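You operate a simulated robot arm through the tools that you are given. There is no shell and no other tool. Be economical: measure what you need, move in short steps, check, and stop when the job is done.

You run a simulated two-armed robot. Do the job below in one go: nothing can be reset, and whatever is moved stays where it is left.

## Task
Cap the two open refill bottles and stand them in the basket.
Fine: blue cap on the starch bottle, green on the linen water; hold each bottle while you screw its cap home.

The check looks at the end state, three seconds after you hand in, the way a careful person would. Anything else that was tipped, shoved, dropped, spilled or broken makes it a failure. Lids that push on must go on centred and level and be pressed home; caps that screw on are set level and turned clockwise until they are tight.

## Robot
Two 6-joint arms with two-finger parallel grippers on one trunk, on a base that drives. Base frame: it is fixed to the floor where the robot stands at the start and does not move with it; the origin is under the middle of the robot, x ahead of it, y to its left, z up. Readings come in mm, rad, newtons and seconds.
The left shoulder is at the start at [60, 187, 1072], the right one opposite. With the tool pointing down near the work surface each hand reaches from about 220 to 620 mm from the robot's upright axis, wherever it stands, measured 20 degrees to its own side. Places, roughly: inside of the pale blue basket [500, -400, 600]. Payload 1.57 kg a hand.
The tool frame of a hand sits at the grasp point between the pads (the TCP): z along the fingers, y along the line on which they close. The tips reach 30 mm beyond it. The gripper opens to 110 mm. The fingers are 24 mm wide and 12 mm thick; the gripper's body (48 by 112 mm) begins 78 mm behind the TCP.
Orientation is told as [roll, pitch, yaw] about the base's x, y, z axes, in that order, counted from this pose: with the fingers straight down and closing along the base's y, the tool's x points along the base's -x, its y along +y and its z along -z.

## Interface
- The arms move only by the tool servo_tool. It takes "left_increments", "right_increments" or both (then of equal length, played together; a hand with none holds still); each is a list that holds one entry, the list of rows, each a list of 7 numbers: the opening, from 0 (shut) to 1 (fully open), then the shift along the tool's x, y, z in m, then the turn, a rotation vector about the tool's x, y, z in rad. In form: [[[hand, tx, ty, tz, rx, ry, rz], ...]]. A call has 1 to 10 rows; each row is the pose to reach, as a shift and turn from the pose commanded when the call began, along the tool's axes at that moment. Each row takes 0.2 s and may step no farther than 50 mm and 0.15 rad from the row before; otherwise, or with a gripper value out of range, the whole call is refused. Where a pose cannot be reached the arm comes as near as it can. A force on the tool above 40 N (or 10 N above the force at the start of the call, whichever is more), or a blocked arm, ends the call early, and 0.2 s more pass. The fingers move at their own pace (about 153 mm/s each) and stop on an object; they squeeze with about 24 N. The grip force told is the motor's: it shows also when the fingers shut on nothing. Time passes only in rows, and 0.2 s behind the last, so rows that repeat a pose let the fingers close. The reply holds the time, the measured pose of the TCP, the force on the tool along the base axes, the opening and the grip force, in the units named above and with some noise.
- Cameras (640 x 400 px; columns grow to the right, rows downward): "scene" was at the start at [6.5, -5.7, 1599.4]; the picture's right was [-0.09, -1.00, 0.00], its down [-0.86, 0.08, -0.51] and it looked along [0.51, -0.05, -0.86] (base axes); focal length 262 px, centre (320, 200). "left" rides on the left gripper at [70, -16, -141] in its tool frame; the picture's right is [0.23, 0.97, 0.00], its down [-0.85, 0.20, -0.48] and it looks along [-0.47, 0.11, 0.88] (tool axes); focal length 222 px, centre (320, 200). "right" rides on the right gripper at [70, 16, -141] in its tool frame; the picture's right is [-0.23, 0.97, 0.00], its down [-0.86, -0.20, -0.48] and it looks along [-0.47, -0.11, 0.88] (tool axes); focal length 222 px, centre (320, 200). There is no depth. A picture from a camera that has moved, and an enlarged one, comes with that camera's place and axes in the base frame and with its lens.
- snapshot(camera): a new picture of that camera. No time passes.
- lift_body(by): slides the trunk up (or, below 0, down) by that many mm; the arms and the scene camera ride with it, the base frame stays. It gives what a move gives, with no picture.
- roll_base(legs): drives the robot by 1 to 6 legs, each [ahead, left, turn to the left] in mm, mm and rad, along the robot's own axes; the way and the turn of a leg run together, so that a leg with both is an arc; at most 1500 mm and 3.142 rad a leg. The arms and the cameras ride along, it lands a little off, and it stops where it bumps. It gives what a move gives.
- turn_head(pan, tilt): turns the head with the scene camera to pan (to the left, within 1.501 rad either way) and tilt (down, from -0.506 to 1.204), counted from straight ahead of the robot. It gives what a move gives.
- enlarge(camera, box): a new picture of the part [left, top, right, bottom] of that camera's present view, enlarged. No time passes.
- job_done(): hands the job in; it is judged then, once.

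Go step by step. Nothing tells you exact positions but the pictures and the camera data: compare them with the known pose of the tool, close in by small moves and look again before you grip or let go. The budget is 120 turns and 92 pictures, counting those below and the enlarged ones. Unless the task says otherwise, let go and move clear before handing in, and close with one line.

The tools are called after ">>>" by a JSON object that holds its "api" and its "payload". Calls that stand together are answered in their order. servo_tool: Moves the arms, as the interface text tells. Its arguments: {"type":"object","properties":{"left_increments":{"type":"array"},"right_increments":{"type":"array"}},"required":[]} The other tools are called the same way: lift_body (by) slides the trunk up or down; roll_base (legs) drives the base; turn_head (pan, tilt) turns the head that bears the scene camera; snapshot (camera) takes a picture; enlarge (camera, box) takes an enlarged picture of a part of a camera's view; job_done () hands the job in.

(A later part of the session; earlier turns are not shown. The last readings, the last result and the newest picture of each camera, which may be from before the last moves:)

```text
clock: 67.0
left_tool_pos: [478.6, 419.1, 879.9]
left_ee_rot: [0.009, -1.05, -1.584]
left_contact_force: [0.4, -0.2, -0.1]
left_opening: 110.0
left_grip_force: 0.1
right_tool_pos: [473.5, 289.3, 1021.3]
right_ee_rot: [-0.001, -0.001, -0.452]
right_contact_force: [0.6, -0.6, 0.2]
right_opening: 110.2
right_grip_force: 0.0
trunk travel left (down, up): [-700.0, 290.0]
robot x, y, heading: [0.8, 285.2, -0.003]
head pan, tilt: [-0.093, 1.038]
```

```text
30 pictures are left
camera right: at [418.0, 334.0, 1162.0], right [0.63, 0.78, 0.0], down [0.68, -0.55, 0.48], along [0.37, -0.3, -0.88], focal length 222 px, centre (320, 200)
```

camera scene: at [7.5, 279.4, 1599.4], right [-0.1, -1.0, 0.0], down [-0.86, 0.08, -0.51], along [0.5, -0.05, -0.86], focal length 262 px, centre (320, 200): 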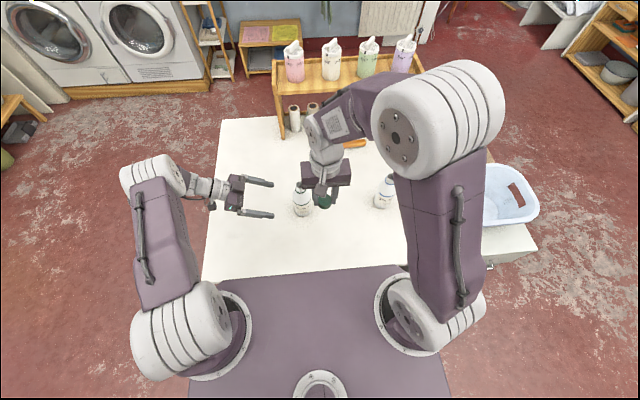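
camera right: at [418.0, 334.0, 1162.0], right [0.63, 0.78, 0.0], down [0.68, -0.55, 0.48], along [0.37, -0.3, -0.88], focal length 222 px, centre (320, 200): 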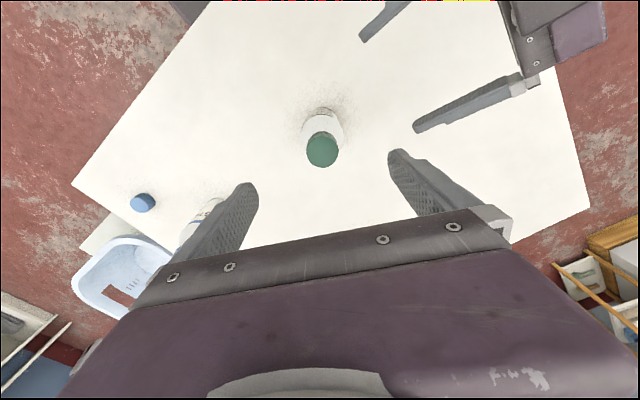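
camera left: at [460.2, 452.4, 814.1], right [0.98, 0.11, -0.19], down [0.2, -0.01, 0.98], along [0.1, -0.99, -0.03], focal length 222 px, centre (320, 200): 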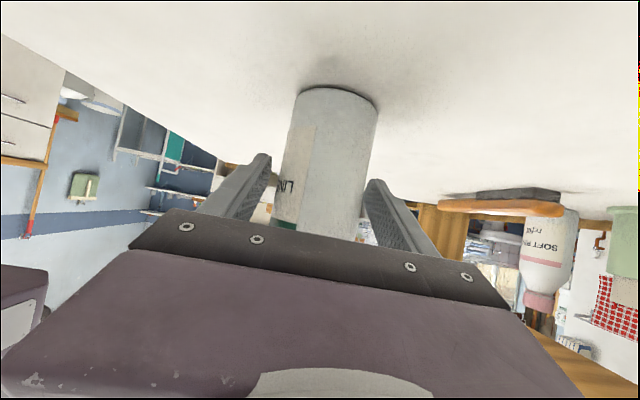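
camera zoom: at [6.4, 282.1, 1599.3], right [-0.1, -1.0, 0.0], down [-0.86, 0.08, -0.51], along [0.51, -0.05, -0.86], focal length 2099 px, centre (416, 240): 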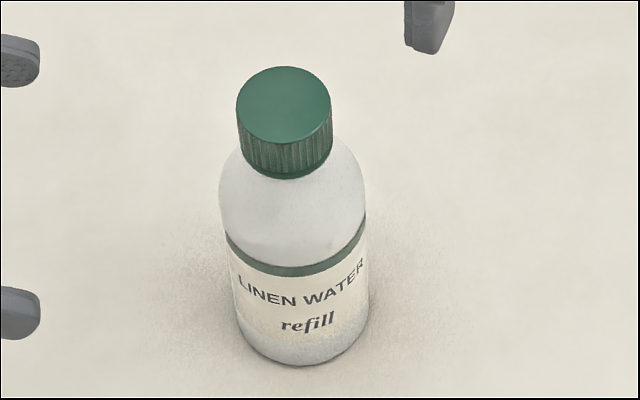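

>>> {"api": "servo_tool", "payload": {"right_increments": [[[1, -0.001, 0.0005, 0, 0, 0, -0.115], [1, -0.0016, 0.001, 0, 0, 0, -0.23], [1, -0.0016, 0.0013, 0, 0, 0, -0.345], [1, -0.0016, 0.0013, 0.02, 0, 0, -0.452], [1, -0.0016, 0.0013, 0.055, 0, 0, -0.452], [1, -0.0016, 0.0013, 0.09, 0, 0, -0.452], [1, -0.0016, 0.0013, 0.125, 0, 0, -0.452], [1, -0.0016, 0.0013, 0.15, 0, 0, -0.452], [1, -0.0016, 0.0013, 0.172, 0, 0, -0.452]]]}}

>>> {"api": "servo_tool", "payload": {"right_increments": [[[0.75, 0, 0, 0, 0, 0, 0], [0.65, 0, 0, 0, 0, 0, 0], [0.58, 0, 0, 0, 0, 0, 0], [0.52, 0, 0, 0, 0, 0, 0], [0.2, 0, 0, 0, 0, 0, 0], [0, 0, 0, 0, 0, 0, 0], [0, 0, 0, 0, 0, 0, 0]]]}}

>>> {"api": "snapshot", "payload": {"camera": "right"}}

```text
clock: 69.0
left_tool_pos: [478.4, 418.2, 879.1]
left_ee_rot: [0.007, -1.05, -1.584]
left_contact_force: [-0.4, -0.4, 0.4]
left_opening: 110.1
left_grip_force: 0.0
right_tool_pos: [477.1, 288.2, 849.7]
right_ee_rot: [-0.003, -0.004, 0.001]
right_contact_force: [0.3, -0.1, 0.2]
right_opening: 110.2
right_grip_force: 0.1
trunk travel left (down, up): [-700.0, 290.0]
robot x, y, heading: [0.4, 285.8, -0.002]
head pan, tilt: [-0.093, 1.038]
```

```text
clock: 70.6
left_tool_pos: [478.4, 419.0, 878.5]
left_ee_rot: [0.009, -1.051, -1.584]
left_contact_force: [0.7, -0.1, -0.7]
left_opening: 110.0
left_grip_force: 0.1
right_tool_pos: [477.4, 289.2, 850.4]
right_ee_rot: [-0.002, 0.001, 0.001]
right_contact_force: [0.1, -0.3, -0.6]
right_opening: 59.8
right_grip_force: 24.4
trunk travel left (down, up): [-700.0, 290.0]
robot x, y, heading: [0.4, 288.7, -0.006]
head pan, tilt: [-0.093, 1.038]
```

```text
29 pictures are left
camera right: at [406.9, 304.6, 990.6], right [0.23, 0.97, 0.0], down [0.85, -0.2, 0.48], along [0.47, -0.11, -0.88], focal length 222 px, centre (320, 200)
```

right: 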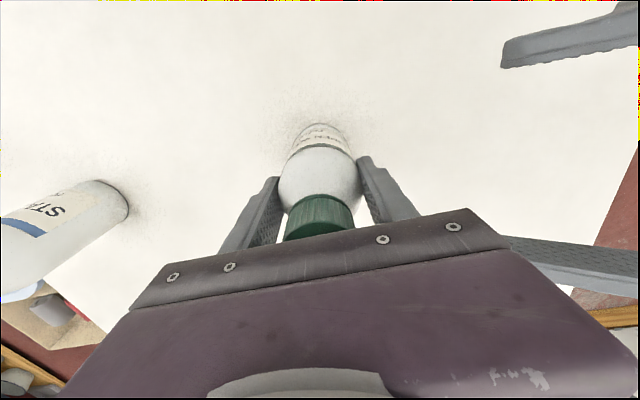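

The bottle is gripped from above. I lift both hands well clear and drive right toward the basket.

>>> {"api": "servo_tool", "payload": {"left_increments": [[[1, -0.019, 0, -0.011, 0, 0, 0], [1, -0.057, 0, -0.033, 0, 0, 0], [1, -0.095, 0, -0.054, 0, 0, 0], [1, -0.134, 0, -0.076, 0, 0, 0], [1, -0.172, 0, -0.098, 0, 0, 0], [1, -0.191, 0, -0.109, 0, 0, 0], [1, -0.191, 0, -0.109, 0, 0, 0]]], "right_increments": [[[0, 0, 0, -0.01, 0, 0, 0], [0, 0, 0, -0.04, 0, 0, 0], [0, 0, 0, -0.08, 0, 0, 0], [0, 0, 0, -0.12, 0, 0, 0], [0, 0, 0, -0.16, 0, 0, 0], [0, 0, 0, -0.2, 0, 0, 0], [0, 0, 0, -0.23, 0, 0, 0]]]}}

>>> {"api": "roll_base", "payload": {"legs": [[0, -530, 0]]}}

>>> {"api": "turn_head", "payload": {"pan": -0.25, "tilt": 1.038}}

>>> {"api": "snapshot", "payload": {"camera": "scene"}}

>>> {"api": "snapshot", "payload": {"camera": "right"}}

```text
clock: 72.2
left_tool_pos: [474.6, 420.6, 1098.9]
left_ee_rot: [0.008, -1.048, -1.583]
left_contact_force: [-0.6, 0.1, -0.4]
left_opening: 110.3
left_grip_force: 0.0
right_tool_pos: [474.7, 288.9, 1079.9]
right_ee_rot: [-0.003, 0.001, -0.001]
right_contact_force: [0.3, 0.6, -0.7]
right_opening: 60.0
right_grip_force: 23.4
trunk travel left (down, up): [-700.0, 290.0]
robot x, y, heading: [5.6, 290.5, -0.0]
head pan, tilt: [-0.093, 1.038]
```

```text
clock: 75.2
left_tool_pos: [472.0, -110.8, 1099.4]
left_ee_rot: [0.01, -1.049, -1.593]
left_contact_force: [-0.1, 0.4, 0.6]
left_opening: 110.0
left_grip_force: 0.0
right_tool_pos: [471.2, -242.0, 1079.7]
right_ee_rot: [-0.003, 0.001, -0.012]
right_contact_force: [0.6, 0.1, -0.4]
right_opening: 60.0
right_grip_force: 23.6
trunk travel left (down, up): [-700.0, 290.0]
robot x, y, heading: [-6.8, -238.7, -0.01]
head pan, tilt: [-0.093, 1.038]
```

```text
clock: 75.9
left_tool_pos: [473.0, -110.3, 1099.8]
left_ee_rot: [0.009, -1.049, -1.594]
left_contact_force: [0.6, -0.3, 0.2]
left_opening: 109.8
left_grip_force: 0.1
right_tool_pos: [471.8, -242.7, 1079.6]
right_ee_rot: [-0.001, -0.001, -0.013]
right_contact_force: [0.5, 0.6, -1.8]
right_opening: 60.0
right_grip_force: 24.0
trunk travel left (down, up): [-700.0, 290.0]
robot x, y, heading: [-3.6, -237.1, -0.012]
head pan, tilt: [-0.25, 1.038]
```

```text
28 pictures are left
camera scene: at [0.5, -254.6, 1599.4], right [-0.26, -0.97, 0.0], down [-0.83, 0.22, -0.51], along [0.49, -0.13, -0.86], focal length 262 px, centre (320, 200)
```

scene: 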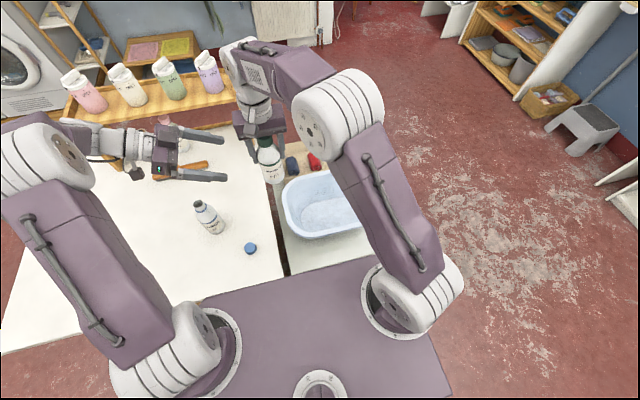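

```text
27 pictures are left
camera right: at [401.9, -225.0, 1219.7], right [0.24, 0.97, 0.0], down [0.85, -0.21, 0.48], along [0.47, -0.12, -0.88], focal length 222 px, centre (320, 200)
```

right: 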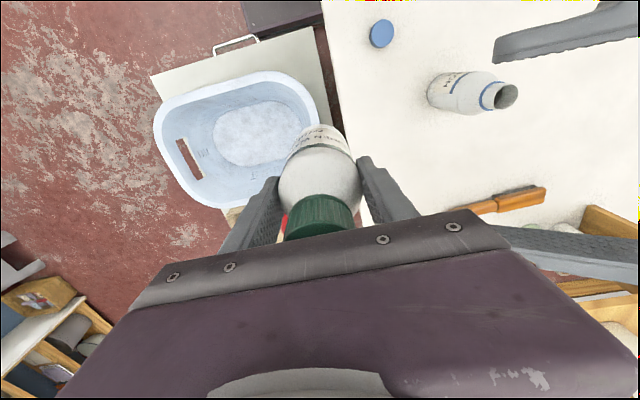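

The basket floor spans roughly x 420–575 and y -525 to -306, near z 610. I plan the linen bottle at [497, -460] and starch later at [497, -360]. I move above the first spot and start down.

>>> {"api": "servo_tool", "payload": {"right_increments": [[[0, -0.005, -0.037, 0, 0, 0, 0], [0, -0.01, -0.075, 0, 0, 0, 0], [0, -0.015, -0.112, 0, 0, 0, 0], [0, -0.02, -0.15, 0, 0, 0, 0], [0, -0.025, -0.187, 0, 0, 0, 0], [0, -0.0288, -0.2177, 0, 0, 0, 0], [0, -0.0288, -0.2177, 0.045, 0, 0, 0], [0, -0.0288, -0.2177, 0.09, 0, 0, 0], [0, -0.0288, -0.2177, 0.135, 0, 0, 0], [0, -0.0288, -0.2177, 0.18, 0, 0, 0]]]}}

>>> {"api": "snapshot", "payload": {"camera": "right"}}

>>> {"api": "enlarge", "payload": {"camera": "scene", "box": [230, 110, 390, 280]}}

```text
clock: 78.1
left_tool_pos: [473.8, -111.5, 1099.0]
left_ee_rot: [0.005, -1.048, -1.593]
left_contact_force: [-0.7, -1.0, -0.7]
left_opening: 110.2
left_grip_force: 0.1
right_tool_pos: [500.1, -462.7, 898.8]
right_ee_rot: [-0.002, 0.001, -0.011]
right_contact_force: [0.4, -0.1, -1.1]
right_opening: 59.6
right_grip_force: 23.8
trunk travel left (down, up): [-700.0, 290.0]
robot x, y, heading: [-6.2, -239.6, -0.01]
head pan, tilt: [-0.25, 1.038]
```

```text
26 pictures are left
camera right: at [429.6, -445.3, 1039.0], right [0.24, 0.97, 0.0], down [0.85, -0.21, 0.48], along [0.46, -0.12, -0.88], focal length 222 px, centre (320, 200)
```

right: 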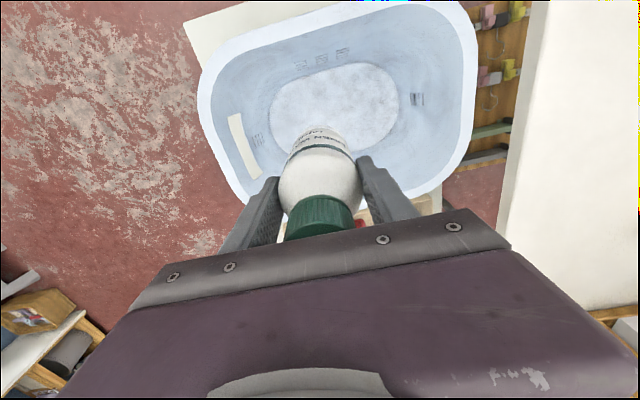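

```text
2.35 times, centred on (310, 195) of scene
camera zoom: at [2.2, -254.6, 1599.4], right [-0.26, -0.97, 0.0], down [-0.83, 0.23, -0.51], along [0.49, -0.13, -0.86], focal length 617 px, centre (344, 212)
```

zoom: 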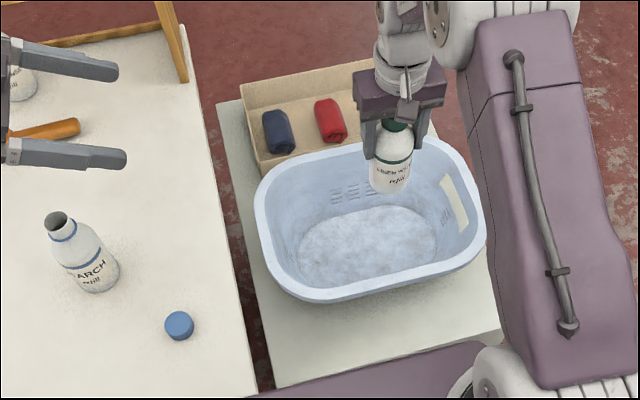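

The bottle is inside the basket's outline. I shift to [492, -476] and go down to about 20 mm above the expected floor.

>>> {"api": "servo_tool", "payload": {"right_increments": [[[0, 0.004, -0.0065, 0.02, 0, 0, 0], [0, 0.008, -0.013, 0.05, 0, 0, 0], [0, 0.008, -0.013, 0.09, 0, 0, 0], [0, 0.008, -0.013, 0.125, 0, 0, 0], [0, 0.008, -0.013, 0.15, 0, 0, 0], [0, 0.008, -0.013, 0.16, 0, 0, 0]]]}}

>>> {"api": "enlarge", "payload": {"camera": "scene", "box": [270, 130, 366, 240]}}

```text
clock: 79.5
left_tool_pos: [473.0, -110.9, 1097.5]
left_ee_rot: [0.008, -1.047, -1.594]
left_contact_force: [0.3, -0.4, -0.1]
left_opening: 109.8
left_grip_force: 0.1
right_tool_pos: [489.8, -473.9, 741.0]
right_ee_rot: [-0.002, -0.002, -0.011]
right_contact_force: [0.2, 0.0, -1.2]
right_opening: 60.1
right_grip_force: 23.8
trunk travel left (down, up): [-700.0, 290.0]
robot x, y, heading: [-6.1, -237.6, -0.016]
head pan, tilt: [-0.25, 1.038]
```

```text
3.64 times, centred on (318, 185) of scene
camera zoom: at [0.6, -254.2, 1599.4], right [-0.26, -0.97, 0.0], down [-0.83, 0.22, -0.51], along [0.49, -0.13, -0.86], focal length 954 px, centre (327, 254)
```

zoom: 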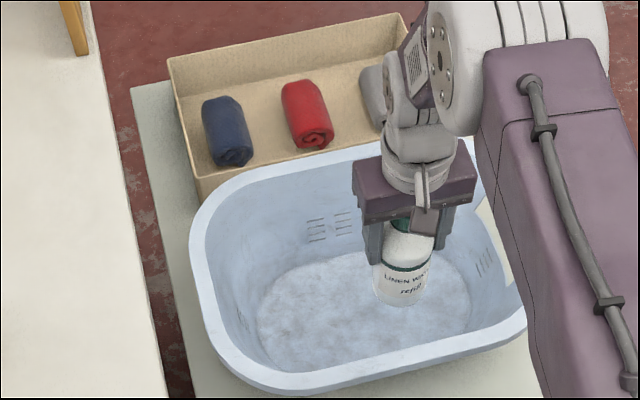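

>>> {"api": "servo_tool", "payload": {"right_increments": [[[0, 0, 0, 0.004, 0, 0, 0], [0, 0, 0, 0.008, 0, 0, 0], [0, 0, 0, 0.011, 0, 0, 0], [0, 0, 0, 0.014, 0, 0, 0], [0, 0, 0, 0.017, 0, 0, 0], [0, 0, 0, 0.02, 0, 0, 0]]]}}

```text
clock: 80.9
left_tool_pos: [472.6, -111.9, 1098.8]
left_ee_rot: [0.01, -1.049, -1.595]
left_contact_force: [-0.6, -0.5, 0.4]
left_opening: 110.0
left_grip_force: 0.1
right_tool_pos: [489.3, -471.4, 720.4]
right_ee_rot: [-0.002, 0.0, -0.011]
right_contact_force: [0.5, 0.0, -0.6]
right_opening: 59.9
right_grip_force: 23.8
trunk travel left (down, up): [-700.0, 290.0]
robot x, y, heading: [-3.4, -237.4, -0.016]
head pan, tilt: [-0.25, 1.038]
```

>>> {"api": "servo_tool", "payload": {"right_increments": [[[0, 0, 0, 0.002, 0, 0, 0], [0, 0, 0, 0.004, 0, 0, 0], [0, 0, 0, 0.006, 0, 0, 0], [0, 0, 0, 0.008, 0, 0, 0]]]}}

```text
clock: 81.9
left_tool_pos: [472.9, -109.9, 1099.6]
left_ee_rot: [0.009, -1.049, -1.595]
left_contact_force: [0.6, 0.1, 0.5]
left_opening: 109.9
left_grip_force: 0.1
right_tool_pos: [489.6, -473.7, 711.2]
right_ee_rot: [0.0, 0.0, -0.013]
right_contact_force: [-0.3, 0.3, -1.4]
right_opening: 59.9
right_grip_force: 23.8
trunk travel left (down, up): [-700.0, 290.0]
robot x, y, heading: [-2.9, -237.3, -0.016]
head pan, tilt: [-0.25, 1.038]
```

>>> {"api": "servo_tool", "payload": {"right_increments": [[[0, 0, 0, 0.002, 0, 0, 0], [0, 0, 0, 0.004, 0, 0, 0], [0, 0, 0, 0.006, 0, 0, 0], [0, 0, 0, 0.008, 0, 0, 0]]]}}

>>> {"api": "enlarge", "payload": {"camera": "scene", "box": [270, 130, 366, 240]}}

```text
clock: 82.9
left_tool_pos: [472.2, -111.2, 1099.0]
left_ee_rot: [0.008, -1.049, -1.593]
left_contact_force: [0.3, 0.1, -0.6]
left_opening: 110.0
left_grip_force: 0.0
right_tool_pos: [489.0, -474.1, 704.2]
right_ee_rot: [-0.002, 0.0, -0.012]
right_contact_force: [0.3, -1.4, -0.7]
right_opening: 60.0
right_grip_force: 24.4
trunk travel left (down, up): [-700.0, 290.0]
robot x, y, heading: [-0.1, -235.8, -0.017]
head pan, tilt: [-0.25, 1.038]
```

```text
3.64 times, centred on (318, 185) of scene
camera zoom: at [0.6, -254.3, 1599.4], right [-0.26, -0.97, 0.0], down [-0.83, 0.22, -0.51], along [0.49, -0.13, -0.86], focal length 954 px, centre (327, 254)
```

zoom: 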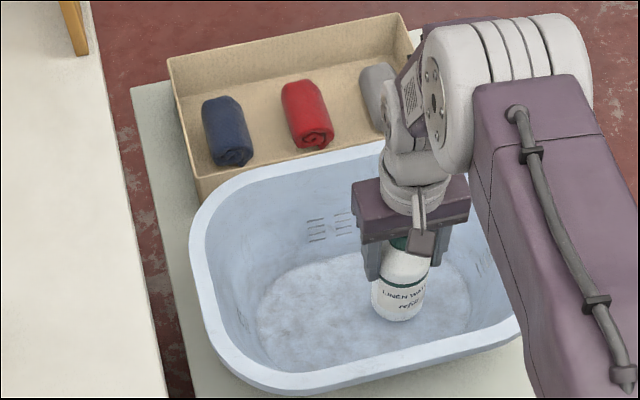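

No contact yet; I continue down in small steps.

>>> {"api": "servo_tool", "payload": {"right_increments": [[[0, 0, 0, 0.002, 0, 0, 0], [0, 0, 0, 0.004, 0, 0, 0], [0, 0, 0, 0.006, 0, 0, 0], [0, 0, 0, 0.008, 0, 0, 0], [0, 0, 0, 0.01, 0, 0, 0]]]}}

```text
clock: 84.1
left_tool_pos: [472.3, -110.1, 1100.7]
left_ee_rot: [0.008, -1.049, -1.594]
left_contact_force: [0.1, -0.2, -0.6]
left_opening: 109.7
left_grip_force: 0.1
right_tool_pos: [490.0, -474.1, 693.7]
right_ee_rot: [-0.001, -0.001, -0.011]
right_contact_force: [-0.3, 0.2, -0.7]
right_opening: 59.9
right_grip_force: 23.8
trunk travel left (down, up): [-700.0, 290.0]
robot x, y, heading: [-3.0, -240.1, -0.011]
head pan, tilt: [-0.25, 1.038]
```

>>> {"api": "servo_tool", "payload": {"right_increments": [[[0, 0, 0, 0.002, 0, 0, 0], [0, 0, 0, 0.004, 0, 0, 0], [0, 0, 0, 0.006, 0, 0, 0], [0, 0, 0, 0.008, 0, 0, 0], [0, 0, 0, 0.01, 0, 0, 0]]]}}

>>> {"api": "snapshot", "payload": {"camera": "right"}}

```text
clock: 85.3
left_tool_pos: [472.9, -111.7, 1098.1]
left_ee_rot: [0.01, -1.049, -1.594]
left_contact_force: [0.0, -0.3, 0.0]
left_opening: 110.1
left_grip_force: 0.0
right_tool_pos: [491.5, -473.5, 684.5]
right_ee_rot: [-0.001, -0.002, -0.013]
right_contact_force: [-0.4, 0.3, 0.3]
right_opening: 60.0
right_grip_force: 24.2
trunk travel left (down, up): [-700.0, 290.0]
robot x, y, heading: [-5.4, -238.3, -0.015]
head pan, tilt: [-0.25, 1.038]
```

```text
22 pictures are left
camera right: at [420.4, -456.1, 824.3], right [0.24, 0.97, 0.0], down [0.85, -0.21, 0.48], along [0.47, -0.12, -0.88], focal length 222 px, centre (320, 200)
```

right: 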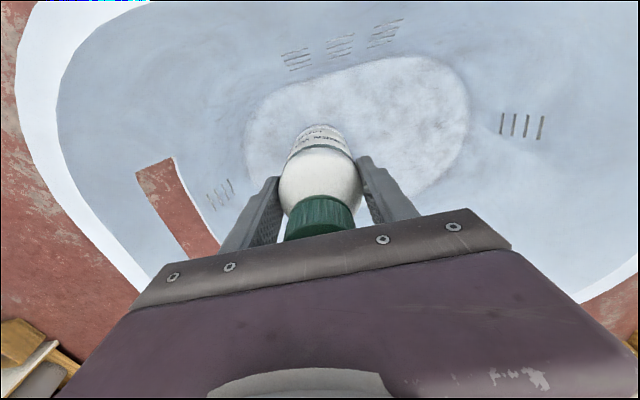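

Comparing the two views, the floor is nearer z 540–560. I continue down.

>>> {"api": "servo_tool", "payload": {"right_increments": [[[0, 0, 0, 0.003, 0, 0, 0], [0, 0, 0, 0.006, 0, 0, 0], [0, 0, 0, 0.008, 0, 0, 0], [0, 0, 0, 0.01, 0, 0, 0], [0, 0, 0, 0.012, 0, 0, 0], [0, 0, 0, 0.014, 0, 0, 0]]]}}

```text
clock: 86.7
left_tool_pos: [470.3, -110.4, 1100.8]
left_ee_rot: [0.012, -1.05, -1.599]
left_contact_force: [0.1, 0.3, 0.1]
left_opening: 109.9
left_grip_force: 0.0
right_tool_pos: [489.9, -473.5, 672.9]
right_ee_rot: [-0.003, -0.007, -0.012]
right_contact_force: [0.0, -3.8, 23.5]
right_opening: 60.3
right_grip_force: 23.9
trunk travel left (down, up): [-700.0, 290.0]
robot x, y, heading: [-5.8, -237.3, -0.012]
head pan, tilt: [-0.25, 1.038]
```

Contact with the floor at TCP z≈674 (23 N). I ease up 1.5 mm, open part way and rise.

>>> {"api": "servo_tool", "payload": {"right_increments": [[[0, 0, 0, -0.0015, 0, 0, 0], [0.58, 0, 0, -0.0015, 0, 0, 0], [0.65, 0, 0, -0.0015, 0, 0, 0], [0.72, 0, 0, -0.0015, 0, 0, 0], [0.75, 0, 0, -0.0015, 0, 0, 0]]]}}

>>> {"api": "servo_tool", "payload": {"right_increments": [[[0.75, 0, 0, -0.03, 0, 0, 0], [0.75, 0, 0, -0.07, 0, 0, 0], [0.75, 0, 0, -0.11, 0, 0, 0], [0.75, 0, 0, -0.155, 0, 0, 0], [0.75, 0, 0, -0.2, 0, 0, 0], [0.75, 0, 0, -0.245, 0, 0, 0], [0.75, 0, 0, -0.29, 0, 0, 0], [0.75, 0, 0, -0.335, 0, 0, 0]]]}}

>>> {"api": "snapshot", "payload": {"camera": "right"}}

```text
clock: 87.9
left_tool_pos: [471.4, -109.8, 1099.4]
left_ee_rot: [0.009, -1.049, -1.596]
left_contact_force: [-0.2, 0.5, 0.0]
left_opening: 109.9
left_grip_force: 0.0
right_tool_pos: [490.2, -473.5, 671.4]
right_ee_rot: [-0.001, 0.0, -0.011]
right_contact_force: [-0.2, 0.6, 0.4]
right_opening: 82.5
right_grip_force: 0.1
trunk travel left (down, up): [-700.0, 290.0]
robot x, y, heading: [0.1, -238.7, -0.016]
head pan, tilt: [-0.25, 1.038]
```

```text
clock: 89.7
left_tool_pos: [471.6, -111.1, 1099.8]
left_ee_rot: [0.012, -1.048, -1.594]
left_contact_force: [-0.4, 0.1, 0.5]
left_opening: 110.0
left_grip_force: 0.0
right_tool_pos: [490.1, -472.5, 1007.8]
right_ee_rot: [-0.003, -0.001, -0.013]
right_contact_force: [-1.1, -0.1, 0.3]
right_opening: 82.3
right_grip_force: 0.2
trunk travel left (down, up): [-700.0, 290.0]
robot x, y, heading: [-5.3, -239.4, -0.021]
head pan, tilt: [-0.25, 1.038]
```

```text
21 pictures are left
camera right: at [418.9, -455.6, 1147.7], right [0.24, 0.97, 0.0], down [0.85, -0.21, 0.48], along [0.47, -0.12, -0.88], focal length 222 px, centre (320, 200)
```

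right: 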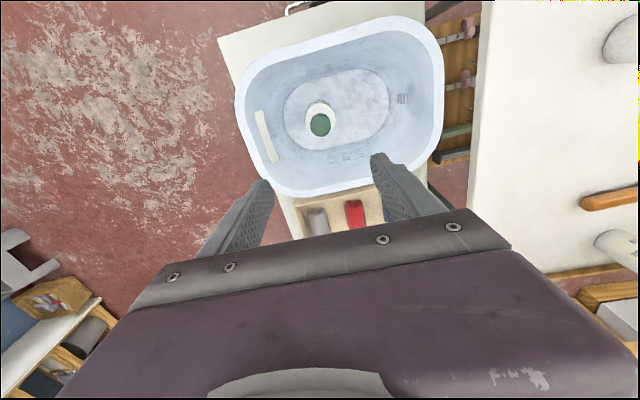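

The linen bottle stands in the basket. I drive back left to face the starch bottle, then prepare both hands: right above the blue cap, left at the pre-grasp.

>>> {"api": "roll_base", "payload": {"legs": [[3, 238, 0.015]]}}

```text
clock: 91.5
left_tool_pos: [476.0, 129.4, 1100.4]
left_ee_rot: [0.009, -1.046, -1.582]
left_contact_force: [0.3, 0.0, 0.1]
left_opening: 110.1
left_grip_force: 0.0
right_tool_pos: [497.1, -230.0, 1006.9]
right_ee_rot: [0.001, 0.0, -0.002]
right_contact_force: [0.1, 0.8, -0.1]
right_opening: 82.3
right_grip_force: 0.0
trunk travel left (down, up): [-700.0, 290.0]
robot x, y, heading: [2.3, -1.1, -0.002]
head pan, tilt: [-0.25, 1.038]
```

>>> {"api": "servo_tool", "payload": {"left_increments": [[[1, 0.031, 0, 0.0178, 0, 0, 0], [1, 0.062, 0, 0.0355, 0, 0, 0], [1, 0.093, 0, 0.0533, 0, 0, 0], [1, 0.124, 0, 0.0711, 0, 0, 0], [1, 0.155, 0, 0.0889, 0, 0, 0], [1, 0.186, 0.001, 0.1066, 0, 0, 0], [1, 0.2169, 0.001, 0.1244, 0, 0, 0]]], "right_increments": [[[0.7, 0.0195, 0.0176, 0.0208, 0, 0, 0], [0.7, 0.039, 0.0353, 0.0417, 0, 0, 0], [0.7, 0.0585, 0.0529, 0.0626, 0, 0, 0], [0.7, 0.078, 0.0706, 0.0834, 0, 0, 0], [0.7, 0.0976, 0.0882, 0.1043, 0, 0, 0], [0.7, 0.1171, 0.1059, 0.1251, 0, 0, 0], [0.7, 0.1366, 0.1235, 0.146, 0, 0, 0]]]}}

>>> {"api": "turn_head", "payload": {"pan": -0.093, "tilt": 1.038}}

>>> {"api": "snapshot", "payload": {"camera": "right"}}

>>> {"api": "enlarge", "payload": {"camera": "scene", "box": [240, 150, 368, 230]}}

```text
clock: 93.1
left_tool_pos: [480.1, 132.9, 851.4]
left_ee_rot: [0.009, -1.049, -1.584]
left_contact_force: [-0.3, 0.5, -0.1]
left_opening: 110.3
left_grip_force: 0.0
right_tool_pos: [362.9, -108.4, 860.7]
right_ee_rot: [-0.002, 0.001, 0.001]
right_contact_force: [0.0, -1.0, 0.1]
right_opening: 77.1
right_grip_force: 0.0
trunk travel left (down, up): [-700.0, 290.0]
robot x, y, heading: [-2.4, 2.9, -0.001]
head pan, tilt: [-0.25, 1.038]
```

```text
clock: 93.8
left_tool_pos: [479.4, 132.1, 850.6]
left_ee_rot: [0.009, -1.051, -1.583]
left_contact_force: [0.4, 0.7, 0.7]
left_opening: 110.0
left_grip_force: 0.0
right_tool_pos: [362.3, -110.8, 861.0]
right_ee_rot: [-0.002, -0.001, -0.004]
right_contact_force: [1.7, 0.7, 0.1]
right_opening: 76.9
right_grip_force: 0.1
trunk travel left (down, up): [-700.0, 290.0]
robot x, y, heading: [2.0, -2.2, -0.0]
head pan, tilt: [-0.093, 1.038]
```

```text
20 pictures are left
camera right: at [291.9, -93.0, 1000.9], right [0.23, 0.97, 0.0], down [0.85, -0.2, 0.48], along [0.47, -0.11, -0.88], focal length 222 px, centre (320, 200)
```

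right: 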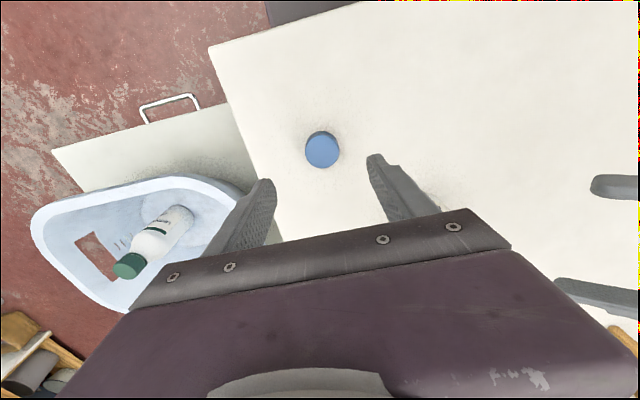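

```text
5.00 times, centred on (304, 190) of scene
camera zoom: at [7.3, -7.2, 1599.4], right [-0.1, -1.0, 0.0], down [-0.86, 0.08, -0.51], along [0.51, -0.05, -0.86], focal length 1312 px, centre (400, 250)
```

zoom: 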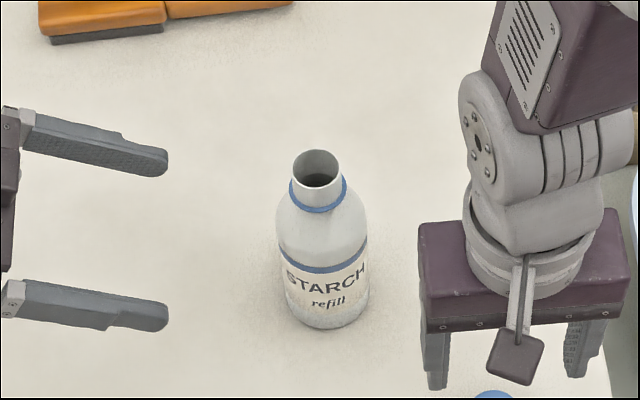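

The starch mouth is at about [478, 2], and the blue cap is centred within 2 mm. The left hand moves in and closes on the bottle while the right hand picks the cap.

>>> {"api": "servo_tool", "payload": {"left_increments": [[[1, -0.004, -0.0015, 0.0228, 0, 0, 0], [1, -0.008, -0.0015, 0.0455, 0, 0, 0], [1, -0.0121, -0.0015, 0.0683, 0, 0, 0], [1, -0.0161, -0.0015, 0.091, 0, 0, 0], [1, -0.0202, -0.0015, 0.1138, 0, 0, 0], [1, -0.0242, -0.0015, 0.1365, 0, 0, 0], [0.75, -0.0242, -0.0015, 0.1365, 0, 0, 0], [0.65, -0.0242, -0.0015, 0.1365, 0, 0, 0], [0.58, -0.0242, -0.0015, 0.1365, 0, 0, 0], [0.52, -0.0242, -0.0015, 0.1365, 0, 0, 0]]], "right_increments": [[[0.7, 0.0, 0.002, 0.03, 0, 0, 0], [0.7, 0.0, 0.002, 0.06, 0, 0, 0], [0.7, 0.0, 0.002, 0.08, 0, 0, 0], [0.7, 0.0, 0.002, 0.088, 0, 0, 0], [0.5, 0.0, 0.002, 0.088, 0, 0, 0], [0.3, 0.0, 0.002, 0.088, 0, 0, 0], [0.2, 0.0, 0.002, 0.088, 0, 0, 0], [0, 0.0, 0.002, 0.088, 0, 0, 0], [0, 0.0, 0.002, 0.088, 0, 0, 0], [0, 0.0, 0.002, 0.088, 0, 0, 0]]]}}

>>> {"api": "servo_tool", "payload": {"left_increments": [[[0.3, 0, 0, 0, 0, 0, 0], [0, 0, 0, 0, 0, 0, 0], [0, 0, 0, 0, 0, 0, 0]]]}}

>>> {"api": "enlarge", "payload": {"camera": "right", "box": [240, 130, 400, 230]}}

>>> {"api": "enlarge", "payload": {"camera": "scene", "box": [256, 160, 352, 220]}}

```text
clock: 96.0
left_tool_pos: [476.5, 2.2, 802.0]
left_ee_rot: [0.006, -1.05, -1.583]
left_contact_force: [-0.2, 0.5, -0.1]
left_opening: 60.3
left_grip_force: 23.5
right_tool_pos: [361.0, -106.0, 772.3]
right_ee_rot: [-0.002, 0.0, -0.003]
right_contact_force: [0.3, 0.4, -0.4]
right_opening: 35.9
right_grip_force: 24.3
trunk travel left (down, up): [-700.0, 290.0]
robot x, y, heading: [0.7, 2.1, -0.0]
head pan, tilt: [-0.093, 1.038]
```

```text
clock: 96.8
left_tool_pos: [475.0, 1.8, 801.1]
left_ee_rot: [0.007, -1.048, -1.583]
left_contact_force: [-0.3, -0.4, -0.3]
left_opening: 60.4
left_grip_force: 24.1
right_tool_pos: [361.1, -106.0, 772.7]
right_ee_rot: [0.0, -0.001, -0.002]
right_contact_force: [0.5, -1.0, -0.1]
right_opening: 35.6
right_grip_force: 23.7
trunk travel left (down, up): [-700.0, 290.0]
robot x, y, heading: [0.1, -2.6, -0.003]
head pan, tilt: [-0.093, 1.038]
```

```text
4.00 times, centred on (320, 180) of right
camera zoom: at [291.3, -89.6, 912.1], right [0.23, 0.97, 0.0], down [0.85, -0.2, 0.48], along [0.47, -0.11, -0.88], focal length 888 px, centre (320, 280)
```

zoom: 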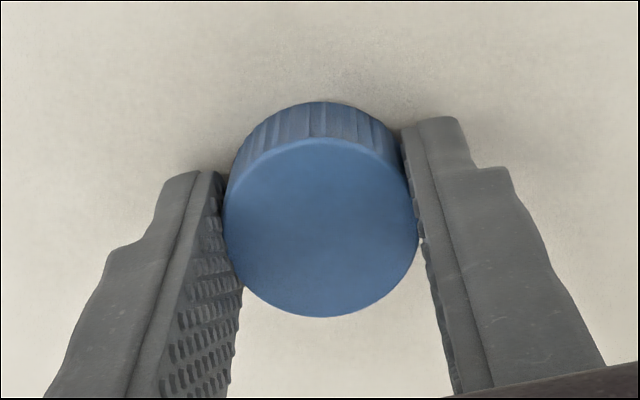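

```text
6.67 times, centred on (304, 190) of scene
camera zoom: at [7.6, -6.9, 1599.4], right [-0.1, -1.0, 0.0], down [-0.86, 0.08, -0.51], along [0.51, -0.05, -0.86], focal length 1749 px, centre (427, 267)
```

zoom: 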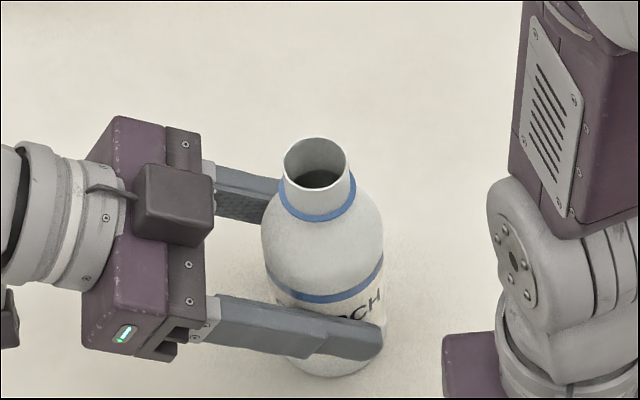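

The blue cap is centred in the fingers, and the starch bottle is held with its mouth at about [476, 2, 906]. I lift the cap and carry it over the mouth.

>>> {"api": "servo_tool", "payload": {"right_increments": [[[0, 0, 0, -0.045, 0, 0, 0], [0, 0, 0, -0.09, 0, 0, 0], [0, 0, 0, -0.135, 0, 0, 0], [0, 0, 0, -0.18, 0, 0, 0], [0, 0, 0, -0.22, 0, 0, 0], [0, -0.029, 0.027, -0.23, 0, 0, 0], [0, -0.058, 0.054, -0.23, 0, 0, 0], [0, -0.087, 0.081, -0.23, 0, 0, 0], [0, -0.115, 0.1085, -0.23, 0, 0, 0], [0, -0.115, 0.1085, -0.195, 0, 0, 0]]]}}

>>> {"api": "servo_tool", "payload": {"right_increments": [[[0, 0, 0, 0.01, 0, 0, 0], [0, 0, 0, 0.015, 0, 0, 0]]]}}

>>> {"api": "enlarge", "payload": {"camera": "right", "box": [272, 110, 368, 210]}}

>>> {"api": "enlarge", "payload": {"camera": "scene", "box": [256, 160, 352, 220]}}

```text
clock: 99.0
left_tool_pos: [477.9, 3.6, 801.2]
left_ee_rot: [0.009, -1.048, -1.582]
left_contact_force: [-0.8, -0.3, 0.2]
left_opening: 60.6
left_grip_force: 24.0
right_tool_pos: [474.6, 1.7, 964.7]
right_ee_rot: [-0.002, 0.001, -0.001]
right_contact_force: [-0.1, 1.3, -0.9]
right_opening: 35.6
right_grip_force: 24.0
trunk travel left (down, up): [-700.0, 290.0]
robot x, y, heading: [-0.5, -2.6, -0.002]
head pan, tilt: [-0.093, 1.038]
```

```text
clock: 99.6
left_tool_pos: [475.7, 2.4, 802.0]
left_ee_rot: [0.009, -1.048, -1.584]
left_contact_force: [0.5, -0.4, -0.2]
left_opening: 60.6
left_grip_force: 24.1
right_tool_pos: [476.2, 2.3, 950.7]
right_ee_rot: [0.0, 0.0, 0.0]
right_contact_force: [-0.5, -0.5, -1.7]
right_opening: 35.8
right_grip_force: 23.9
trunk travel left (down, up): [-700.0, 290.0]
robot x, y, heading: [0.2, 0.8, 0.002]
head pan, tilt: [-0.093, 1.038]
```

```text
4.00 times, centred on (320, 160) of right
camera zoom: at [405.8, 19.4, 1092.0], right [0.23, 0.97, 0.0], down [0.85, -0.2, 0.48], along [0.47, -0.11, -0.88], focal length 888 px, centre (320, 360)
```

zoom: 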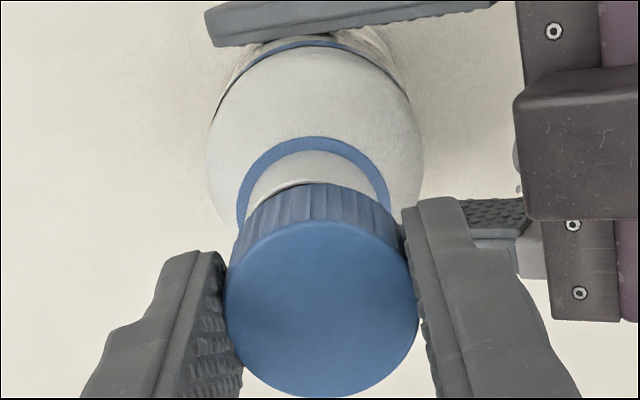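

```text
6.67 times, centred on (304, 190) of scene
camera zoom: at [7.5, -7.0, 1599.4], right [-0.1, -1.0, 0.0], down [-0.86, 0.08, -0.51], along [0.51, -0.05, -0.86], focal length 1749 px, centre (427, 267)
```

zoom: 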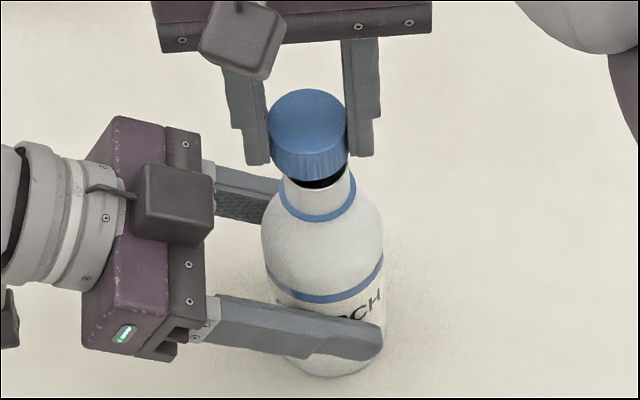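

Alignment looks within 1 mm. I lower it in small steps, watching the forces.

>>> {"api": "servo_tool", "payload": {"right_increments": [[[0, 0, -0.0003, 0.005, 0, 0, 0], [0, 0, -0.0003, 0.009, 0, 0, 0], [0, 0, -0.0003, 0.011, 0, 0, 0], [0, 0, -0.0003, 0.013, 0, 0, 0], [0, 0, -0.0003, 0.0145, 0, 0, 0], [0, 0, -0.0003, 0.016, 0, 0, 0]]]}}

```text
clock: 101.0
left_tool_pos: [476.6, 2.2, 801.5]
left_ee_rot: [0.01, -1.045, -1.582]
left_contact_force: [9.2, -1.9, -14.2]
left_opening: 60.4
left_grip_force: 24.2
right_tool_pos: [476.3, 3.2, 937.9]
right_ee_rot: [0.0, -0.003, -0.001]
right_contact_force: [-5.9, -0.4, 28.1]
right_opening: 35.7
right_grip_force: 23.8
trunk travel left (down, up): [-700.0, 290.0]
robot x, y, heading: [-1.8, -3.0, -0.004]
head pan, tilt: [-0.093, 1.038]
```

The cap rim landed on the lip, so it is off by about 1 mm. I raise 4 mm, shift about 1.2 mm in -y and 0.8 mm in -x, and try again.

>>> {"api": "servo_tool", "payload": {"right_increments": [[[0, 0, 0, -0.004, 0, 0, 0], [0, 0.0008, -0.0012, -0.004, 0, 0, 0], [0, 0.0008, -0.0012, -0.001, 0, 0, 0], [0, 0.0008, -0.0012, 0.0005, 0, 0, 0]]]}}

```text
clock: 102.0
left_tool_pos: [476.1, 2.0, 802.4]
left_ee_rot: [0.009, -1.049, -1.583]
left_contact_force: [0.3, 0.2, 1.1]
left_opening: 60.7
left_grip_force: 23.8
right_tool_pos: [474.5, 1.3, 934.9]
right_ee_rot: [-0.001, 0.0, -0.003]
right_contact_force: [-0.7, -0.3, -0.4]
right_opening: 35.3
right_grip_force: 24.0
trunk travel left (down, up): [-700.0, 290.0]
robot x, y, heading: [-0.3, 2.9, -0.002]
head pan, tilt: [-0.093, 1.038]
```

It went over the mouth with no force. I continue down to the thread.

>>> {"api": "servo_tool", "payload": {"right_increments": [[[0, 0, 0, 0.0015, 0, 0, 0], [0, 0, 0, 0.003, 0, 0, 0], [0, 0, 0, 0.0045, 0, 0, 0], [0, 0, 0, 0.006, 0, 0, 0]]]}}

>>> {"api": "servo_tool", "payload": {"right_increments": [[[0, 0, 0, 0.0015, 0, 0, 0], [0, 0, 0, 0.003, 0, 0, 0], [0, 0, 0, 0.004, 0, 0, 0]]]}}

```text
clock: 103.0
left_tool_pos: [476.3, 0.9, 802.2]
left_ee_rot: [0.009, -1.05, -1.583]
left_contact_force: [0.6, 1.4, 0.3]
left_opening: 60.6
left_grip_force: 24.0
right_tool_pos: [476.9, 1.5, 930.4]
right_ee_rot: [-0.002, 0.0, 0.001]
right_contact_force: [0.5, -0.1, -0.2]
right_opening: 35.4
right_grip_force: 24.0
trunk travel left (down, up): [-700.0, 290.0]
robot x, y, heading: [5.0, -4.2, -0.002]
head pan, tilt: [-0.093, 1.038]
```

```text
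clock: 103.8
left_tool_pos: [477.4, 2.6, 801.8]
left_ee_rot: [0.007, -1.048, -1.583]
left_contact_force: [-0.1, -0.5, -0.1]
left_opening: 60.6
left_grip_force: 24.1
right_tool_pos: [475.4, 1.6, 926.3]
right_ee_rot: [0.0, 0.001, 0.0]
right_contact_force: [0.7, 0.3, -0.2]
right_opening: 35.5
right_grip_force: 24.2
trunk travel left (down, up): [-700.0, 290.0]
robot x, y, heading: [6.8, -1.2, -0.003]
head pan, tilt: [-0.093, 1.038]
```

>>> {"api": "servo_tool", "payload": {"right_increments": [[[0, 0, 0, 0.001, 0, 0, 0], [0, 0, 0, 0.002, 0, 0, 0], [0, 0, 0, 0.003, 0, 0, 0]]]}}

```text
clock: 104.6
left_tool_pos: [475.2, 3.3, 801.4]
left_ee_rot: [0.009, -1.05, -1.584]
left_contact_force: [-0.2, 0.3, -0.5]
left_opening: 60.8
left_grip_force: 23.9
right_tool_pos: [474.3, 0.6, 922.4]
right_ee_rot: [-0.002, -0.002, 0.0]
right_contact_force: [1.0, -0.4, 2.7]
right_opening: 35.4
right_grip_force: 24.0
trunk travel left (down, up): [-700.0, 290.0]
robot x, y, heading: [-0.1, -0.3, -0.006]
head pan, tilt: [-0.093, 1.038]
```

The cap touches the thread (2.7 N), with little side force. I press 0.7 mm more and turn clockwise, then continue to yaw -2.3.

>>> {"api": "servo_tool", "payload": {"right_increments": [[[0, 0, 0, 0.0008, 0, 0, 0.1], [0, 0, 0, 0.0009, 0, 0, 0.25], [0, 0, 0, 0.001, 0, 0, 0.4], [0, 0, 0, 0.0011, 0, 0, 0.55], [0, 0, 0, 0.0012, 0, 0, 0.7], [0, 0, 0, 0.0013, 0, 0, 0.85], [0, 0, 0, 0.0014, 0, 0, 1.0], [0, 0, 0, 0.0015, 0, 0, 1.15], [0, 0, 0, 0.0016, 0, 0, 1.3], [0, 0, 0, 0.0017, 0, 0, 1.45]]]}}

```text
clock: 106.8
left_tool_pos: [475.8, 2.4, 802.4]
left_ee_rot: [0.008, -1.05, -1.582]
left_contact_force: [1.7, -8.3, -7.6]
left_opening: 60.5
left_grip_force: 23.9
right_tool_pos: [475.2, 2.2, 920.9]
right_ee_rot: [0.0, 0.0, -1.454]
right_contact_force: [-0.9, 8.1, 14.9]
right_opening: 35.3
right_grip_force: 23.8
trunk travel left (down, up): [-700.0, 290.0]
robot x, y, heading: [-2.5, 0.1, -0.004]
head pan, tilt: [-0.093, 1.038]
```

>>> {"api": "servo_tool", "payload": {"right_increments": [[[0, 0.0008, 0, 0, 0, 0, 0.15], [0, 0.0008, 0, 0, 0, 0, 0.3], [0, 0.0008, 0, 0.0001, 0, 0, 0.45], [0, 0.0008, 0, 0.0002, 0, 0, 0.6], [0, 0.0008, 0, 0.0003, 0, 0, 0.75], [0, 0.0008, 0, 0.0004, 0, 0, 0.85]]]}}

>>> {"api": "enlarge", "payload": {"camera": "scene", "box": [256, 160, 352, 220]}}

```text
clock: 108.2
left_tool_pos: [476.1, 3.0, 802.9]
left_ee_rot: [0.009, -1.049, -1.585]
left_contact_force: [-12.7, 7.6, 1.8]
left_opening: 60.6
left_grip_force: 23.7
right_tool_pos: [474.9, 1.2, 920.1]
right_ee_rot: [0.004, 0.001, -2.304]
right_contact_force: [11.3, -6.6, 1.7]
right_opening: 35.3
right_grip_force: 24.4
trunk travel left (down, up): [-700.0, 290.0]
robot x, y, heading: [-1.0, -3.0, -0.005]
head pan, tilt: [-0.093, 1.038]
```

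```text
6.67 times, centred on (304, 190) of scene
camera zoom: at [6.4, -6.9, 1599.4], right [-0.1, -1.0, 0.0], down [-0.86, 0.08, -0.51], along [0.51, -0.05, -0.86], focal length 1749 px, centre (427, 267)
```

zoom: 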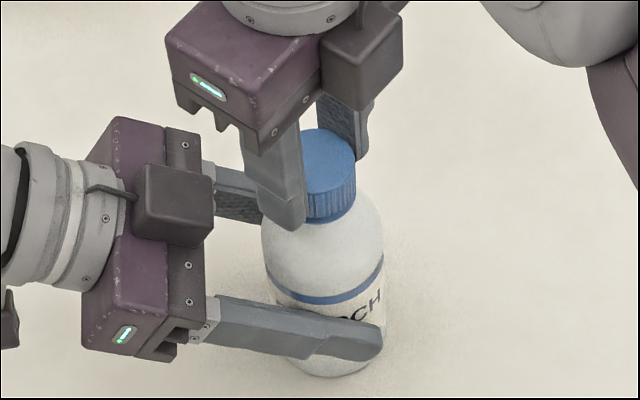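

The axial force fell away while turning, so the thread is drawing the cap down. I take a second bite: open, return to yaw 0, close.

>>> {"api": "servo_tool", "payload": {"right_increments": [[[0.4, 0, 0, 0, 0, 0, 0], [0.55, 0, 0, 0, 0, 0, 0], [0.55, 0.0002, 0.0011, -0.002, 0, 0, -0.15], [0.55, 0.0002, 0.0011, -0.002, 0, 0, -0.3], [0.55, 0.0002, 0.0011, -0.002, 0, 0, -0.45], [0.55, 0.0002, 0.0011, -0.002, 0, 0, -0.6], [0.55, 0.0002, 0.0011, -0.002, 0, 0, -0.75], [0.55, 0.0002, 0.0011, -0.002, 0, 0, -0.9], [0.55, 0.0002, 0.0011, -0.002, 0, 0, -1.05], [0.55, 0.0002, 0.0011, -0.002, 0, 0, -1.2]]]}}

>>> {"api": "servo_tool", "payload": {"right_increments": [[[0.55, 0, 0, 0, 0, 0, -0.14], [0.55, 0, 0, 0, 0, 0, -0.28], [0.55, 0, 0, 0, 0, 0, -0.42], [0.55, 0, 0, 0, 0, 0, -0.56], [0.55, 0, 0, 0, 0, 0, -0.7], [0.55, 0, 0, 0, 0, 0, -0.84], [0.55, 0, 0, 0, 0, 0, -0.98], [0.55, 0, 0, 0, 0, 0, -1.1]]]}}

>>> {"api": "enlarge", "payload": {"camera": "right", "box": [240, 110, 400, 210]}}

```text
clock: 110.4
left_tool_pos: [476.6, 2.4, 802.7]
left_ee_rot: [0.009, -1.049, -1.582]
left_contact_force: [1.1, 0.1, 3.7]
left_opening: 60.7
left_grip_force: 23.9
right_tool_pos: [475.5, 2.1, 922.6]
right_ee_rot: [0.0, -0.002, -1.097]
right_contact_force: [-0.5, 0.8, 0.4]
right_opening: 60.6
right_grip_force: 0.1
trunk travel left (down, up): [-700.0, 290.0]
robot x, y, heading: [-0.2, -2.7, -0.003]
head pan, tilt: [-0.093, 1.038]
```

```text
clock: 112.2
left_tool_pos: [475.5, 1.8, 801.3]
left_ee_rot: [0.007, -1.05, -1.582]
left_contact_force: [0.8, 0.2, 3.4]
left_opening: 60.4
left_grip_force: 23.6
right_tool_pos: [476.5, 0.5, 922.2]
right_ee_rot: [-0.002, 0.001, 0.001]
right_contact_force: [-0.2, -0.5, 0.4]
right_opening: 60.5
right_grip_force: 0.0
trunk travel left (down, up): [-700.0, 290.0]
robot x, y, heading: [3.1, -3.2, -0.005]
head pan, tilt: [-0.093, 1.038]
```

```text
4.00 times, centred on (320, 160) of right
camera zoom: at [406.2, 17.6, 1063.2], right [0.23, 0.97, 0.0], down [0.86, -0.2, 0.48], along [0.47, -0.11, -0.88], focal length 888 px, centre (320, 360)
```

zoom: 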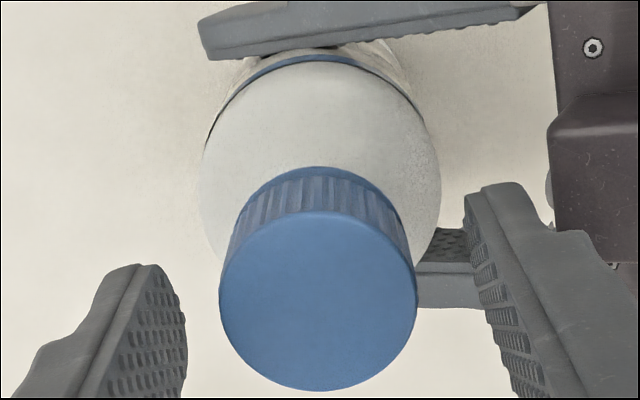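

Centred within 1 mm. I close and turn again.

>>> {"api": "servo_tool", "payload": {"right_increments": [[[0.55, 0.0009, -0.0005, 0.001, 0, 0, 0], [0.4, 0.0009, -0.0005, 0.001, 0, 0, 0], [0.2, 0.0009, -0.0005, 0.001, 0, 0, 0], [0, 0.0009, -0.0005, 0.001, 0, 0, 0], [0, 0.0009, -0.0005, 0.001, 0, 0, 0]]]}}

>>> {"api": "servo_tool", "payload": {"right_increments": [[[0, 0, 0, 0.0001, 0, 0, 0.15], [0, 0, 0, 0.0001, 0, 0, 0.3], [0, 0, 0, 0.0002, 0, 0, 0.45], [0, 0, 0, 0.0003, 0, 0, 0.6], [0, 0, 0, 0.0003, 0, 0, 0.75], [0, 0, 0, 0.0004, 0, 0, 0.9], [0, 0, 0, 0.0005, 0, 0, 1.05], [0, 0, 0, 0.0006, 0, 0, 1.2], [0, 0, 0, 0.0006, 0, 0, 1.35], [0, 0, 0, 0.0007, 0, 0, 1.5]]]}}

>>> {"api": "servo_tool", "payload": {"right_increments": [[[0, 0, 0.0005, 0.0001, 0, 0, 0.15], [0, 0, 0.0005, 0.0002, 0, 0, 0.3], [0, 0, 0.0005, 0.0003, 0, 0, 0.45], [0, 0, 0.0005, 0.0003, 0, 0, 0.6], [0, 0, 0.0005, 0.0003, 0, 0, 0.75]]]}}

```text
clock: 113.4
left_tool_pos: [475.2, 2.9, 802.2]
left_ee_rot: [0.009, -1.048, -1.583]
left_contact_force: [0.5, 0.3, 2.7]
left_opening: 60.5
left_grip_force: 23.8
right_tool_pos: [474.4, 1.1, 922.2]
right_ee_rot: [-0.003, -0.001, -0.001]
right_contact_force: [0.7, 0.2, 0.6]
right_opening: 35.5
right_grip_force: 23.7
trunk travel left (down, up): [-700.0, 290.0]
robot x, y, heading: [-1.5, -2.0, -0.004]
head pan, tilt: [-0.093, 1.038]
```

```text
clock: 115.6
left_tool_pos: [475.9, 1.1, 802.9]
left_ee_rot: [0.008, -1.05, -1.583]
left_contact_force: [-5.0, -5.2, 3.5]
left_opening: 60.7
left_grip_force: 23.9
right_tool_pos: [474.6, 0.2, 921.7]
right_ee_rot: [0.002, -0.001, -1.503]
right_contact_force: [5.1, 3.5, -4.1]
right_opening: 35.5
right_grip_force: 23.9
trunk travel left (down, up): [-700.0, 290.0]
robot x, y, heading: [2.2, 0.3, -0.003]
head pan, tilt: [-0.093, 1.038]
```

```text
clock: 116.8
left_tool_pos: [476.0, 2.4, 802.3]
left_ee_rot: [0.008, -1.049, -1.583]
left_contact_force: [-4.7, -4.8, 2.6]
left_opening: 60.6
left_grip_force: 24.0
right_tool_pos: [475.9, 0.9, 920.4]
right_ee_rot: [-0.001, 0.0, -2.253]
right_contact_force: [4.5, 4.0, -0.3]
right_opening: 35.8
right_grip_force: 23.6
trunk travel left (down, up): [-700.0, 290.0]
robot x, y, heading: [0.8, 0.4, -0.003]
head pan, tilt: [-0.093, 1.038]
```

The thread pulled the hand down during the turn, so it is engaging. I take a third bite.

>>> {"api": "servo_tool", "payload": {"right_increments": [[[0.4, 0, 0, 0, 0, 0, 0], [0.55, 0, 0, 0, 0, 0, 0], [0.55, 0, 0, -0.002, 0, 0, -0.15], [0.55, 0, 0, -0.002, 0, 0, -0.3], [0.55, 0, 0, -0.002, 0, 0, -0.45], [0.55, 0, 0, -0.002, 0, 0, -0.6], [0.55, 0, 0, -0.002, 0, 0, -0.75], [0.55, 0, 0, -0.002, 0, 0, -0.9], [0.55, 0, 0, -0.002, 0, 0, -1.05], [0.55, 0, 0, -0.002, 0, 0, -1.2]]]}}

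>>> {"api": "servo_tool", "payload": {"right_increments": [[[0.55, 0, 0, 0, 0, 0, -0.14], [0.55, 0, 0, 0, 0, 0, -0.28], [0.55, 0, 0, 0, 0, 0, -0.42], [0.55, 0, 0, 0, 0, 0, -0.56], [0.55, 0, 0, 0, 0, 0, -0.7], [0.55, 0, 0, 0, 0, 0, -0.84], [0.55, 0, 0, 0, 0, 0, -0.98], [0.55, 0, 0, 0, 0, 0, -1.05]]]}}

>>> {"api": "enlarge", "payload": {"camera": "right", "box": [240, 110, 400, 210]}}

```text
clock: 119.0
left_tool_pos: [476.0, 2.1, 801.7]
left_ee_rot: [0.01, -1.049, -1.584]
left_contact_force: [0.9, -0.5, 1.1]
left_opening: 60.3
left_grip_force: 24.0
right_tool_pos: [476.8, 0.7, 922.7]
right_ee_rot: [0.0, -0.001, -1.049]
right_contact_force: [0.4, 0.0, 0.1]
right_opening: 60.6
right_grip_force: 0.1
trunk travel left (down, up): [-700.0, 290.0]
robot x, y, heading: [4.9, -4.4, -0.005]
head pan, tilt: [-0.093, 1.038]
```

```text
clock: 120.8
left_tool_pos: [476.3, 1.5, 801.9]
left_ee_rot: [0.009, -1.05, -1.582]
left_contact_force: [0.7, 1.0, 0.5]
left_opening: 60.6
left_grip_force: 24.2
right_tool_pos: [476.1, 0.2, 923.6]
right_ee_rot: [-0.001, -0.001, 0.002]
right_contact_force: [-0.7, -0.2, 0.2]
right_opening: 60.6
right_grip_force: 0.0
trunk travel left (down, up): [-700.0, 290.0]
robot x, y, heading: [-4.0, -5.6, -0.001]
head pan, tilt: [-0.093, 1.038]
```

```text
4.00 times, centred on (320, 160) of right
camera zoom: at [406.1, 17.2, 1063.1], right [0.23, 0.97, 0.0], down [0.86, -0.2, 0.48], along [0.47, -0.11, -0.88], focal length 888 px, centre (320, 360)
```

zoom: 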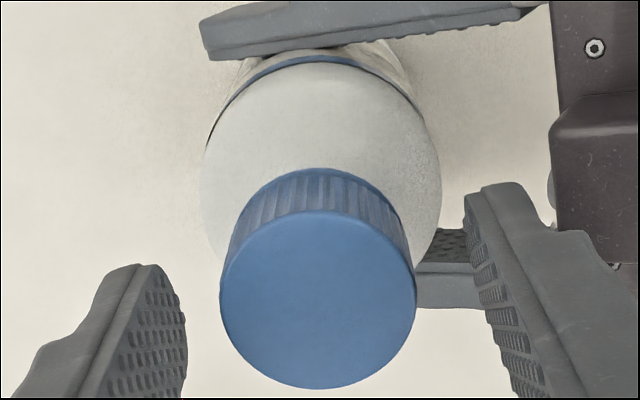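

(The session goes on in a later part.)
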